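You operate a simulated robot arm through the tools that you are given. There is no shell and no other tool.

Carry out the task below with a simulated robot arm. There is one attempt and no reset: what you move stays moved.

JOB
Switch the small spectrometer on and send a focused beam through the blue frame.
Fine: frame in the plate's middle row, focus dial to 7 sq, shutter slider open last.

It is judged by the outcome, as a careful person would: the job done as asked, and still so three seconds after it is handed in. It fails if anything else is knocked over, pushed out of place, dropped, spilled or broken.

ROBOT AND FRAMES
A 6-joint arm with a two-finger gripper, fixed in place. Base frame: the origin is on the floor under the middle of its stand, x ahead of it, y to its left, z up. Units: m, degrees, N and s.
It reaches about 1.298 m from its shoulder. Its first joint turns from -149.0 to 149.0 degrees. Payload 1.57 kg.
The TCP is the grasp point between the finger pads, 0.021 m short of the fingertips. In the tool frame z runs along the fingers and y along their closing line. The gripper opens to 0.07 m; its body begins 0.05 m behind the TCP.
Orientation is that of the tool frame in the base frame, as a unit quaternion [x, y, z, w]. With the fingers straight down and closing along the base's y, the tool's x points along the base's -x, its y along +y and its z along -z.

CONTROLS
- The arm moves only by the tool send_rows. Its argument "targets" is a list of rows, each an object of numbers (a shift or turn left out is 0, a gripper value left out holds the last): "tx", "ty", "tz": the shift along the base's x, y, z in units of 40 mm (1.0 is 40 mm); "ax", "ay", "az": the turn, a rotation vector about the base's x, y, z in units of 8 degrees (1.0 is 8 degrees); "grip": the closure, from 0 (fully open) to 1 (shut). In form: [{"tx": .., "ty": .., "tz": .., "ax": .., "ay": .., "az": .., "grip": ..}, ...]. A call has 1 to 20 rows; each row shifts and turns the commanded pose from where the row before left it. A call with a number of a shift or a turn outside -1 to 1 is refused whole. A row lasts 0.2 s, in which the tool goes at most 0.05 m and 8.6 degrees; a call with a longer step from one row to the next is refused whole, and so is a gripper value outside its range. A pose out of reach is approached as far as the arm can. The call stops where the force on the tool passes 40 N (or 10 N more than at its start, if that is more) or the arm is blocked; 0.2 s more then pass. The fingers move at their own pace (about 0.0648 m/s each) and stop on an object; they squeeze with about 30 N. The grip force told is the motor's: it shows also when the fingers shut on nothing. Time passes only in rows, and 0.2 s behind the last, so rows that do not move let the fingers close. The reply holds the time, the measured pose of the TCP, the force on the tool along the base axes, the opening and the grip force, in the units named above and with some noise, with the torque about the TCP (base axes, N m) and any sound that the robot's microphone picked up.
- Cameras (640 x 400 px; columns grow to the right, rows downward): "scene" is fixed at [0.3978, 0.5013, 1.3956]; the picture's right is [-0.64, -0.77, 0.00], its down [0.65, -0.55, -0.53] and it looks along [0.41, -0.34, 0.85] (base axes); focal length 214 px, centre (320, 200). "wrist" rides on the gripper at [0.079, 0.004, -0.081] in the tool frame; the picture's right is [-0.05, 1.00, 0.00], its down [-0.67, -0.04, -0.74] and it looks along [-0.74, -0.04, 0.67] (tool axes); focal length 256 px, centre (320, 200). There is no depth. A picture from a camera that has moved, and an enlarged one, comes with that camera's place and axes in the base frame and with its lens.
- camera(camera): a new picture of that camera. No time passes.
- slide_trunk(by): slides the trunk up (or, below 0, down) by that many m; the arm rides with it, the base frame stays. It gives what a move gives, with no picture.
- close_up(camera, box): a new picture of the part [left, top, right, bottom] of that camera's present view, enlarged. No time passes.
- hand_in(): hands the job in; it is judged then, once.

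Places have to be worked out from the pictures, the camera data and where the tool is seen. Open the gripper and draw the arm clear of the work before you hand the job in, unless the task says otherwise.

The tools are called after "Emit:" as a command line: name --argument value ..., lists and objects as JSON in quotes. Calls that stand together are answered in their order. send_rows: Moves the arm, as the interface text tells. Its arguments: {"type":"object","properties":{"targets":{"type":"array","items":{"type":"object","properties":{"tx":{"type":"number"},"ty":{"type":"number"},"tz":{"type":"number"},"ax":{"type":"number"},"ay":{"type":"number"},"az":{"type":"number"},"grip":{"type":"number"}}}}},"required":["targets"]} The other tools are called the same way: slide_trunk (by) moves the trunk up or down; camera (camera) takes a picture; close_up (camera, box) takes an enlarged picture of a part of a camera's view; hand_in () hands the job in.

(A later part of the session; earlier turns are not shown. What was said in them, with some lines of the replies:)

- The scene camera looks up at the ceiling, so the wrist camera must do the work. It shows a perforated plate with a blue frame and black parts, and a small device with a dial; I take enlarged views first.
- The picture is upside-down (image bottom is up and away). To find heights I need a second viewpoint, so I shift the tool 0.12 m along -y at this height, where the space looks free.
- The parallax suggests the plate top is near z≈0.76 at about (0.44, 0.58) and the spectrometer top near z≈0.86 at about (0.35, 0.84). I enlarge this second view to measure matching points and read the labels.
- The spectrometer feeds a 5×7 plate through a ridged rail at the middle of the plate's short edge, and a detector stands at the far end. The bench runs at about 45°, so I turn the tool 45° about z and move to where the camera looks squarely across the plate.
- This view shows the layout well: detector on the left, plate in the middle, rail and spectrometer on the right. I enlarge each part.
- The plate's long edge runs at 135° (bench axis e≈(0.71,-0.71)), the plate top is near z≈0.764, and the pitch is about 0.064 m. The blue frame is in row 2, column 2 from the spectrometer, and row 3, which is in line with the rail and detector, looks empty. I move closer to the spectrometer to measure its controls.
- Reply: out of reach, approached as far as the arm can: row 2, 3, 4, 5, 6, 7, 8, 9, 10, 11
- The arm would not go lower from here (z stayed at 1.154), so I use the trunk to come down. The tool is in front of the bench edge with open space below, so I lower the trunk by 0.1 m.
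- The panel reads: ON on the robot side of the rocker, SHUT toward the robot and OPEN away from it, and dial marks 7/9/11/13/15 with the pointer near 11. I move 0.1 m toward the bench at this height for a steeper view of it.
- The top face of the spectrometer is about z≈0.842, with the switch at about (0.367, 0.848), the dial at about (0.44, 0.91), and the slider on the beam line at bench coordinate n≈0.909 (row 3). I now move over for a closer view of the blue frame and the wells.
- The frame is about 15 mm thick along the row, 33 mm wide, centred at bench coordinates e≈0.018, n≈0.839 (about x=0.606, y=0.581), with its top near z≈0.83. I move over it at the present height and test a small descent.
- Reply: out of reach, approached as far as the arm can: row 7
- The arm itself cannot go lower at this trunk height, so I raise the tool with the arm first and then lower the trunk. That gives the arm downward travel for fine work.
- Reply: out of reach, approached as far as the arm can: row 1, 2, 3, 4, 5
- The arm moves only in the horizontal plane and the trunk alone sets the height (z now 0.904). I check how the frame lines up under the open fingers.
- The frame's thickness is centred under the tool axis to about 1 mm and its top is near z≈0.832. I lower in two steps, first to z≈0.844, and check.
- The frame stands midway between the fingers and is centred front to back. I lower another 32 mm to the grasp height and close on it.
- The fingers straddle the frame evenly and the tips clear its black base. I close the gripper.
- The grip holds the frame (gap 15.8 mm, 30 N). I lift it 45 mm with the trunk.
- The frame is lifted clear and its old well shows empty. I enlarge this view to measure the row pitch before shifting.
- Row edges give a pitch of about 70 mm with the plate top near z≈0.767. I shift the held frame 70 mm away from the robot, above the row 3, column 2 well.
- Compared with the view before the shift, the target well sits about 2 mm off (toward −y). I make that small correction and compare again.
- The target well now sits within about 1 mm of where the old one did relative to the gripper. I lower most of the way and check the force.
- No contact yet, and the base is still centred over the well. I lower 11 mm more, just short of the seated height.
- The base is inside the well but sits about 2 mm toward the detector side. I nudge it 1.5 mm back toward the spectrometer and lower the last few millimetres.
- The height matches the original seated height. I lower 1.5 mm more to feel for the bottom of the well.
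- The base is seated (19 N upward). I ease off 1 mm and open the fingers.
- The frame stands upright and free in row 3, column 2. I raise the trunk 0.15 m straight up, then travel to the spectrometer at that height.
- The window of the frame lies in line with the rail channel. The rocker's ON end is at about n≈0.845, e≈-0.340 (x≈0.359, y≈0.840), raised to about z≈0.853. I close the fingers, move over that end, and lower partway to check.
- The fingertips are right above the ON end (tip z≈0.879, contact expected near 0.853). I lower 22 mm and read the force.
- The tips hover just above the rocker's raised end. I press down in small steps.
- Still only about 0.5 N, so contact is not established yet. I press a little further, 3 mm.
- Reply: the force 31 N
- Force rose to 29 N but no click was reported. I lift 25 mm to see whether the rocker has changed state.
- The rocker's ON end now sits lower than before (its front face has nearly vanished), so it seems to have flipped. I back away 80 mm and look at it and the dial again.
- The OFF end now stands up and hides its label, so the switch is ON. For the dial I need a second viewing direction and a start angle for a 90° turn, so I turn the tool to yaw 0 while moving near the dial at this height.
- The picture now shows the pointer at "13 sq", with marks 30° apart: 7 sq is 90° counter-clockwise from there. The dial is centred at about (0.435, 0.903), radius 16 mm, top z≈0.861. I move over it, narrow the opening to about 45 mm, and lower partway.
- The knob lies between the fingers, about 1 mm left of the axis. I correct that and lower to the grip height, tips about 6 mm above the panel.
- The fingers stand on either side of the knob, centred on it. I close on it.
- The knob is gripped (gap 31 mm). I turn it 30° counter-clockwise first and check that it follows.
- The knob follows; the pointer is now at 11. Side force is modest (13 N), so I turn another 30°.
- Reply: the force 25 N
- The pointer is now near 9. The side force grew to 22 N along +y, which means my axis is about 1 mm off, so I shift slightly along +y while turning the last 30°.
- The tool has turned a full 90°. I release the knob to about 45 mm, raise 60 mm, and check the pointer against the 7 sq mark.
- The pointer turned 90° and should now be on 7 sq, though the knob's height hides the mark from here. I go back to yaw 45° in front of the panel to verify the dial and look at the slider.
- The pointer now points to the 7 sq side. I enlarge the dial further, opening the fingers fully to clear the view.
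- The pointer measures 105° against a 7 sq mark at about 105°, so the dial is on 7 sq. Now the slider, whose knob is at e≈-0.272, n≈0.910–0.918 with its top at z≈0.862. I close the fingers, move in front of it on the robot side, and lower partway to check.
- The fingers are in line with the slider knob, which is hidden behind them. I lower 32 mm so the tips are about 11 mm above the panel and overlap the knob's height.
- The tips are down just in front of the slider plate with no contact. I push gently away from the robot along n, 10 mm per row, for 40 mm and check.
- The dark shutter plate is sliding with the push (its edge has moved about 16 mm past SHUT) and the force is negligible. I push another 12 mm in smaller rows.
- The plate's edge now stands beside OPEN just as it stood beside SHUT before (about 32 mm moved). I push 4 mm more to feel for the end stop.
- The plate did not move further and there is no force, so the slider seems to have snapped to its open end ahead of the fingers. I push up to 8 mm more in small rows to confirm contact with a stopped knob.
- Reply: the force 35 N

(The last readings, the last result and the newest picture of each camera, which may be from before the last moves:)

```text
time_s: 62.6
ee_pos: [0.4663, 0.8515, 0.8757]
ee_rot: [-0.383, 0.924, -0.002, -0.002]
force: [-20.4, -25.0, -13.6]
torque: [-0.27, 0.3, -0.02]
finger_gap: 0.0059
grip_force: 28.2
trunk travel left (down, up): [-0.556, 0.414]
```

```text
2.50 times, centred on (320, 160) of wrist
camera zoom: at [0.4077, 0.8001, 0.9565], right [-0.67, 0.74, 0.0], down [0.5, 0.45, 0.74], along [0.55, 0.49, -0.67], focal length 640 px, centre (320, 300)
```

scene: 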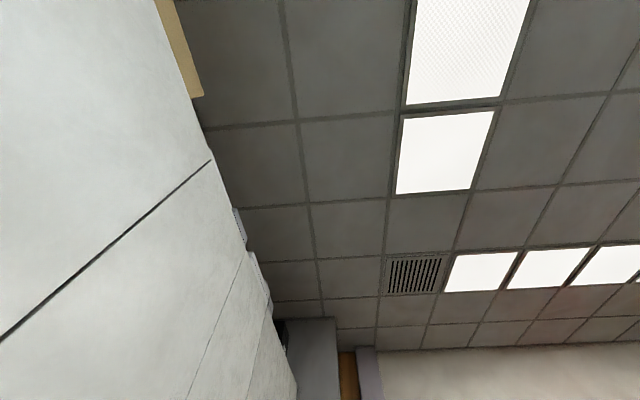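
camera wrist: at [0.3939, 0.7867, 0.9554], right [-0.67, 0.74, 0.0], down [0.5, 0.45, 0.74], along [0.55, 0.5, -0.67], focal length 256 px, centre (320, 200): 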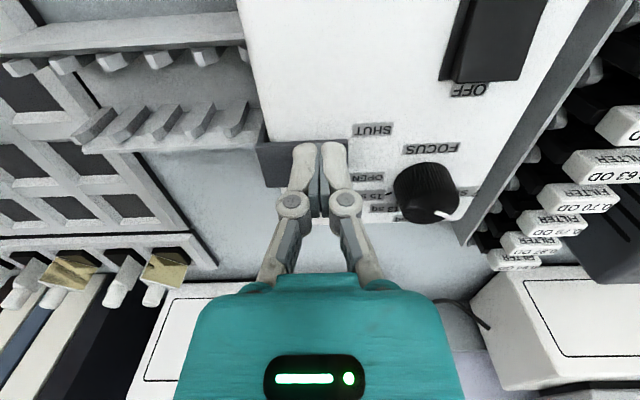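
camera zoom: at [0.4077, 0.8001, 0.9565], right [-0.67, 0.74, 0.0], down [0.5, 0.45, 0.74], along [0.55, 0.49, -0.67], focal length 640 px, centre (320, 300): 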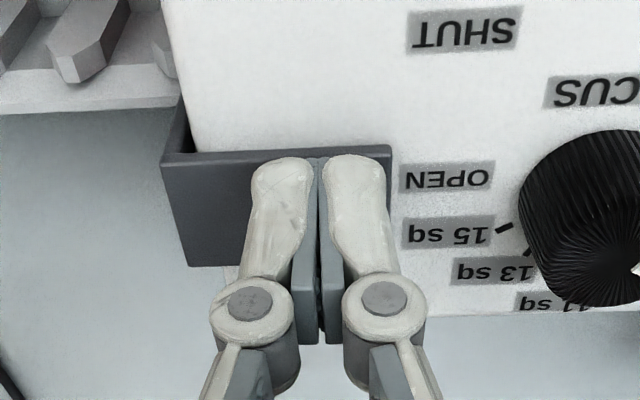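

The knob is against its end stop (32 N). I back off 25 mm along -n, then raise the tool 0.1 m and look at everything.

Emit:
send_rows --targets '[{"tx": -0.1, "ty": -0.1}, {"tx": -0.177, "ty": -0.177}, {"tx": -0.177, "ty": -0.177}, {}]'

Emit:
slide_trunk --by 0.1

Emit:
send_rows --targets '[{"tx": -0.5, "ty": -0.5, "grip": 0.5}, {"tx": -0.7, "ty": -0.7, "grip": 0}, {"tx": -0.3, "ty": -0.3}, {}, {}]'

Emit:
camera --camera "wrist"

Emit:
close_up --camera "wrist" --box '[250, 60, 430, 220]'

```text
time_s: 63.6
ee_pos: [0.4501, 0.8359, 0.8739]
ee_rot: [-0.383, 0.924, 0.001, 0.0]
force: [-0.1, -0.8, 0.9]
torque: [0.0, 0.04, -0.04]
finger_gap: 0.0
grip_force: 27.9
trunk travel left (down, up): [-0.556, 0.414]
```

```text
time_s: 64.9
ee_pos: [0.4492, 0.835, 0.9741]
ee_rot: [-0.382, 0.924, -0.001, 0.0]
force: [0.3, -0.4, 0.1]
torque: [-0.02, -0.03, -0.02]
finger_gap: 0.0
grip_force: 28.6
trunk travel left (down, up): [-0.656, 0.314]
```

```text
time_s: 66.1
ee_pos: [0.3882, 0.7745, 0.974]
ee_rot: [-0.383, 0.924, 0.0, 0.0]
force: [-0.2, -0.6, -0.1]
torque: [-0.02, -0.03, -0.01]
finger_gap: 0.07
grip_force: 0.0
trunk travel left (down, up): [-0.656, 0.314]
```

```text
taken
camera wrist: at [0.3302, 0.7224, 1.0554], right [-0.67, 0.74, 0.0], down [0.5, 0.45, 0.74], along [0.55, 0.5, -0.67], focal length 256 px, centre (320, 200)
```

wrist: 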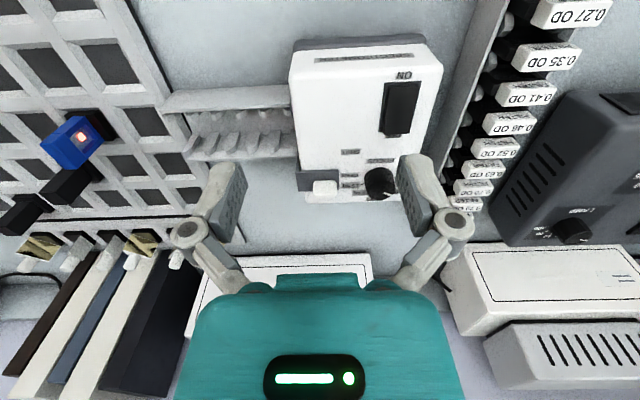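

```text
2.50 times, centred on (340, 140) of wrist
camera zoom: at [0.3302, 0.7224, 1.0554], right [-0.67, 0.74, 0.0], down [0.5, 0.45, 0.74], along [0.55, 0.5, -0.67], focal length 640 px, centre (270, 350)
```

zoom: 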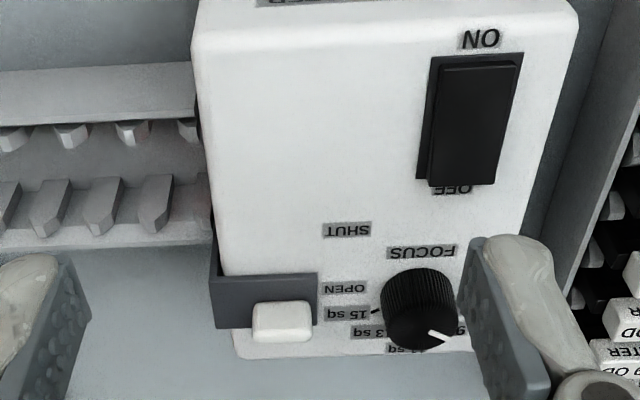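

The slider sits at OPEN, the switch is ON, and a red spot glows in the blue frame's window. I enlarge the frame to check the focus, then go and read the detector.

Emit:
close_up --camera "wrist" --box '[20, 80, 140, 200]'

Emit:
send_rows --targets '[{"tx": -0.5, "ty": -0.5}, {"tx": -0.5, "ty": -0.5}, {"tx": -0.5, "ty": -0.5}, {}]'

Emit:
slide_trunk --by 0.12

Emit:
camera --camera "wrist"

```text
3.33 times, centred on (80, 140) of wrist
camera zoom: at [0.3302, 0.7224, 1.0554], right [-0.67, 0.74, 0.0], down [0.5, 0.45, 0.74], along [0.55, 0.5, -0.67], focal length 853 px, centre (1120, 400)
```

zoom: 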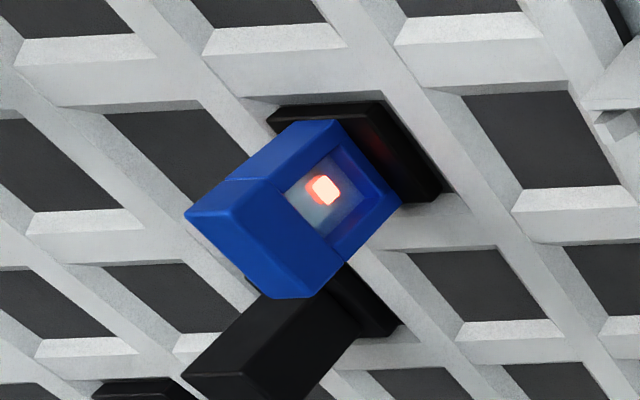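

```text
time_s: 67.1
ee_pos: [0.3294, 0.7136, 0.9749]
ee_rot: [-0.382, 0.924, 0.0, 0.0]
force: [-0.1, -0.6, 0.3]
torque: [-0.01, 0.01, 0.0]
finger_gap: 0.0698
grip_force: 0.1
trunk travel left (down, up): [-0.656, 0.314]
```

```text
time_s: 68.6
ee_pos: [0.3302, 0.7138, 1.0946]
ee_rot: [-0.382, 0.924, 0.0, 0.0]
force: [-0.5, -0.9, 0.1]
torque: [0.01, -0.01, 0.01]
finger_gap: 0.07
grip_force: 0.1
trunk travel left (down, up): [-0.776, 0.194]
```

```text
taken
camera wrist: at [0.2719, 0.6617, 1.1753], right [-0.67, 0.74, 0.0], down [0.5, 0.45, 0.74], along [0.55, 0.5, -0.67], focal length 256 px, centre (320, 200)
```

wrist: 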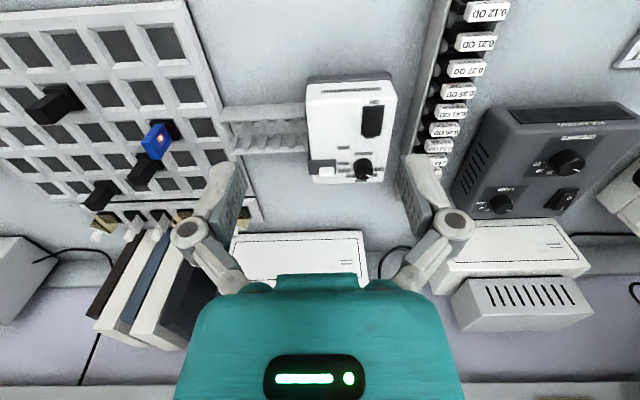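

A compact bright spot lies inside the frame's window. I travel at this height in front of the bench toward the detector to read its display and check the rest of the plate.

Emit:
send_rows --targets '[{"tx": 0.3, "ty": -0.47}, {"tx": 0.592, "ty": -0.94}, {"tx": 0.592, "ty": -0.94}, {"tx": 0.592, "ty": -0.94}, {"tx": 0.592, "ty": -0.94}, {"tx": 0.592, "ty": -0.94}, {"tx": 0.592, "ty": -0.94}, {"tx": 0.592, "ty": -0.94}, {"tx": 0.592, "ty": -0.94}, {"tx": 0.592, "ty": -0.94}, {"tx": 0.592, "ty": -0.94}, {"tx": 0.592, "ty": -0.94}, {"tx": 0.3, "ty": -0.47}, {}]'

Emit:
camera --camera "wrist"

Emit:
close_up --camera "wrist" --box '[180, 90, 440, 250]'

```text
time_s: 71.6
ee_pos: [0.6155, 0.2613, 1.0947]
ee_rot: [-0.383, 0.924, 0.0, 0.0]
force: [-0.6, -0.1, -0.1]
torque: [0.0, -0.02, 0.02]
finger_gap: 0.0698
grip_force: 0.0
trunk travel left (down, up): [-0.776, 0.194]
```

```text
taken
camera wrist: at [0.5573, 0.2087, 1.1755], right [-0.67, 0.74, 0.0], down [0.5, 0.45, 0.74], along [0.55, 0.5, -0.67], focal length 256 px, centre (320, 200)
```

wrist: 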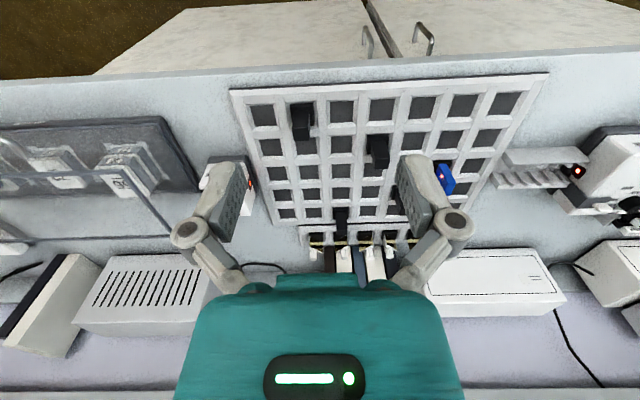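

```text
2.46 times, centred on (310, 170) of wrist
camera zoom: at [0.5573, 0.2087, 1.1755], right [-0.67, 0.74, 0.0], down [0.5, 0.45, 0.74], along [0.55, 0.5, -0.67], focal length 630 px, centre (345, 274)
```

zoom: 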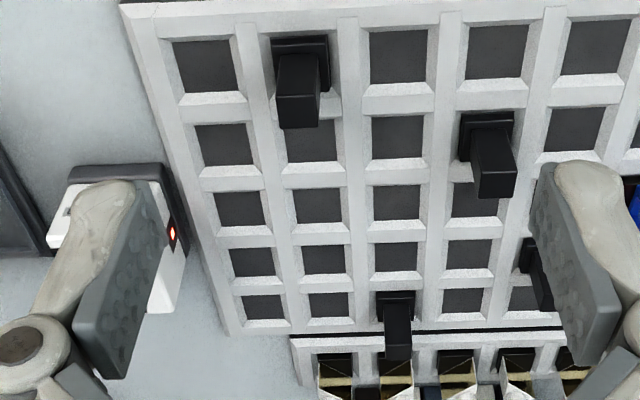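

The beam leaves the spectrometer exit and a red spot also shows on the detector's aperture. A finger hides the display, so I shift 0.1 m along the bench to read it.

Emit:
send_rows --targets '[{"tx": 0.6, "ty": -0.6}, {"tx": 0.6, "ty": -0.6}, {"tx": 0.6, "ty": -0.6}, {}]'

Emit:
close_up --camera "wrist" --box '[220, 100, 400, 240]'

Emit:
camera --camera "wrist"

```text
time_s: 72.6
ee_pos: [0.6845, 0.1898, 1.094]
ee_rot: [-0.383, 0.924, -0.001, 0.0]
force: [0.2, -0.4, 0.5]
torque: [0.02, -0.02, 0.0]
finger_gap: 0.07
grip_force: 0.0
trunk travel left (down, up): [-0.776, 0.194]
```

```text
2.86 times, centred on (310, 170) of wrist
camera zoom: at [0.6276, 0.1379, 1.1754], right [-0.67, 0.74, 0.0], down [0.5, 0.45, 0.74], along [0.55, 0.5, -0.67], focal length 731 px, centre (349, 286)
```

zoom: 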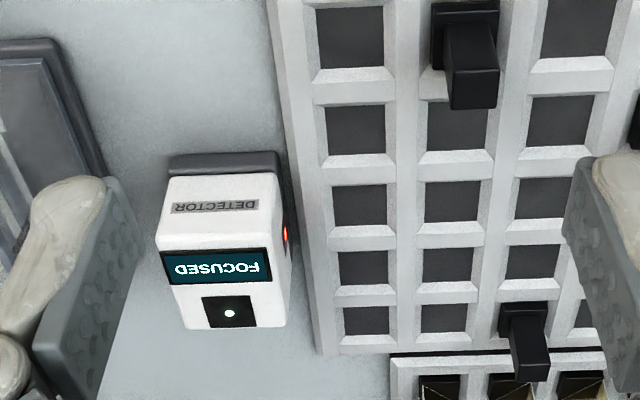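

```text
taken
camera wrist: at [0.6276, 0.1379, 1.1754], right [-0.67, 0.74, 0.0], down [0.5, 0.45, 0.74], along [0.55, 0.5, -0.67], focal length 256 px, centre (320, 200)
```

wrist: 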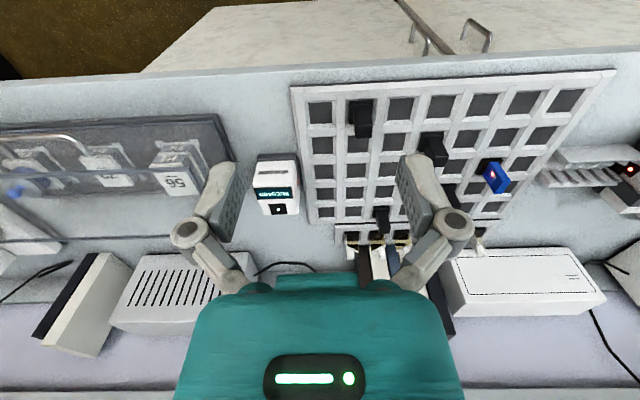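

The detector reads "FOCUSED", the beam passes through the blue frame in the middle row, and the other parts are where they were. The gripper is open and the arm is clear in front of the bench, so I hand the job in.

Emit:
hand_in

```text
The job is handed in.
```

The job is handed in. The spectrometer is on, and a focused beam is passing through the blue frame; the detector display changed from "OFF" to "FOCUSED".

- **Frame:** I moved it one square, from the second row to the middle row, keeping it in the second column from the spectrometer. The beam spot shows inside its window.
- **Switch:** The rocker is at ON.
- **Focus dial:** I turned it from 13 sq to 7 sq, and the pointer lines up with the mark.
- **Shutter:** I opened the slider last and pushed it until it reached its end stop.

In the final pictures nothing else looked moved or knocked over. The gripper is open and the arm is clear of the bench.
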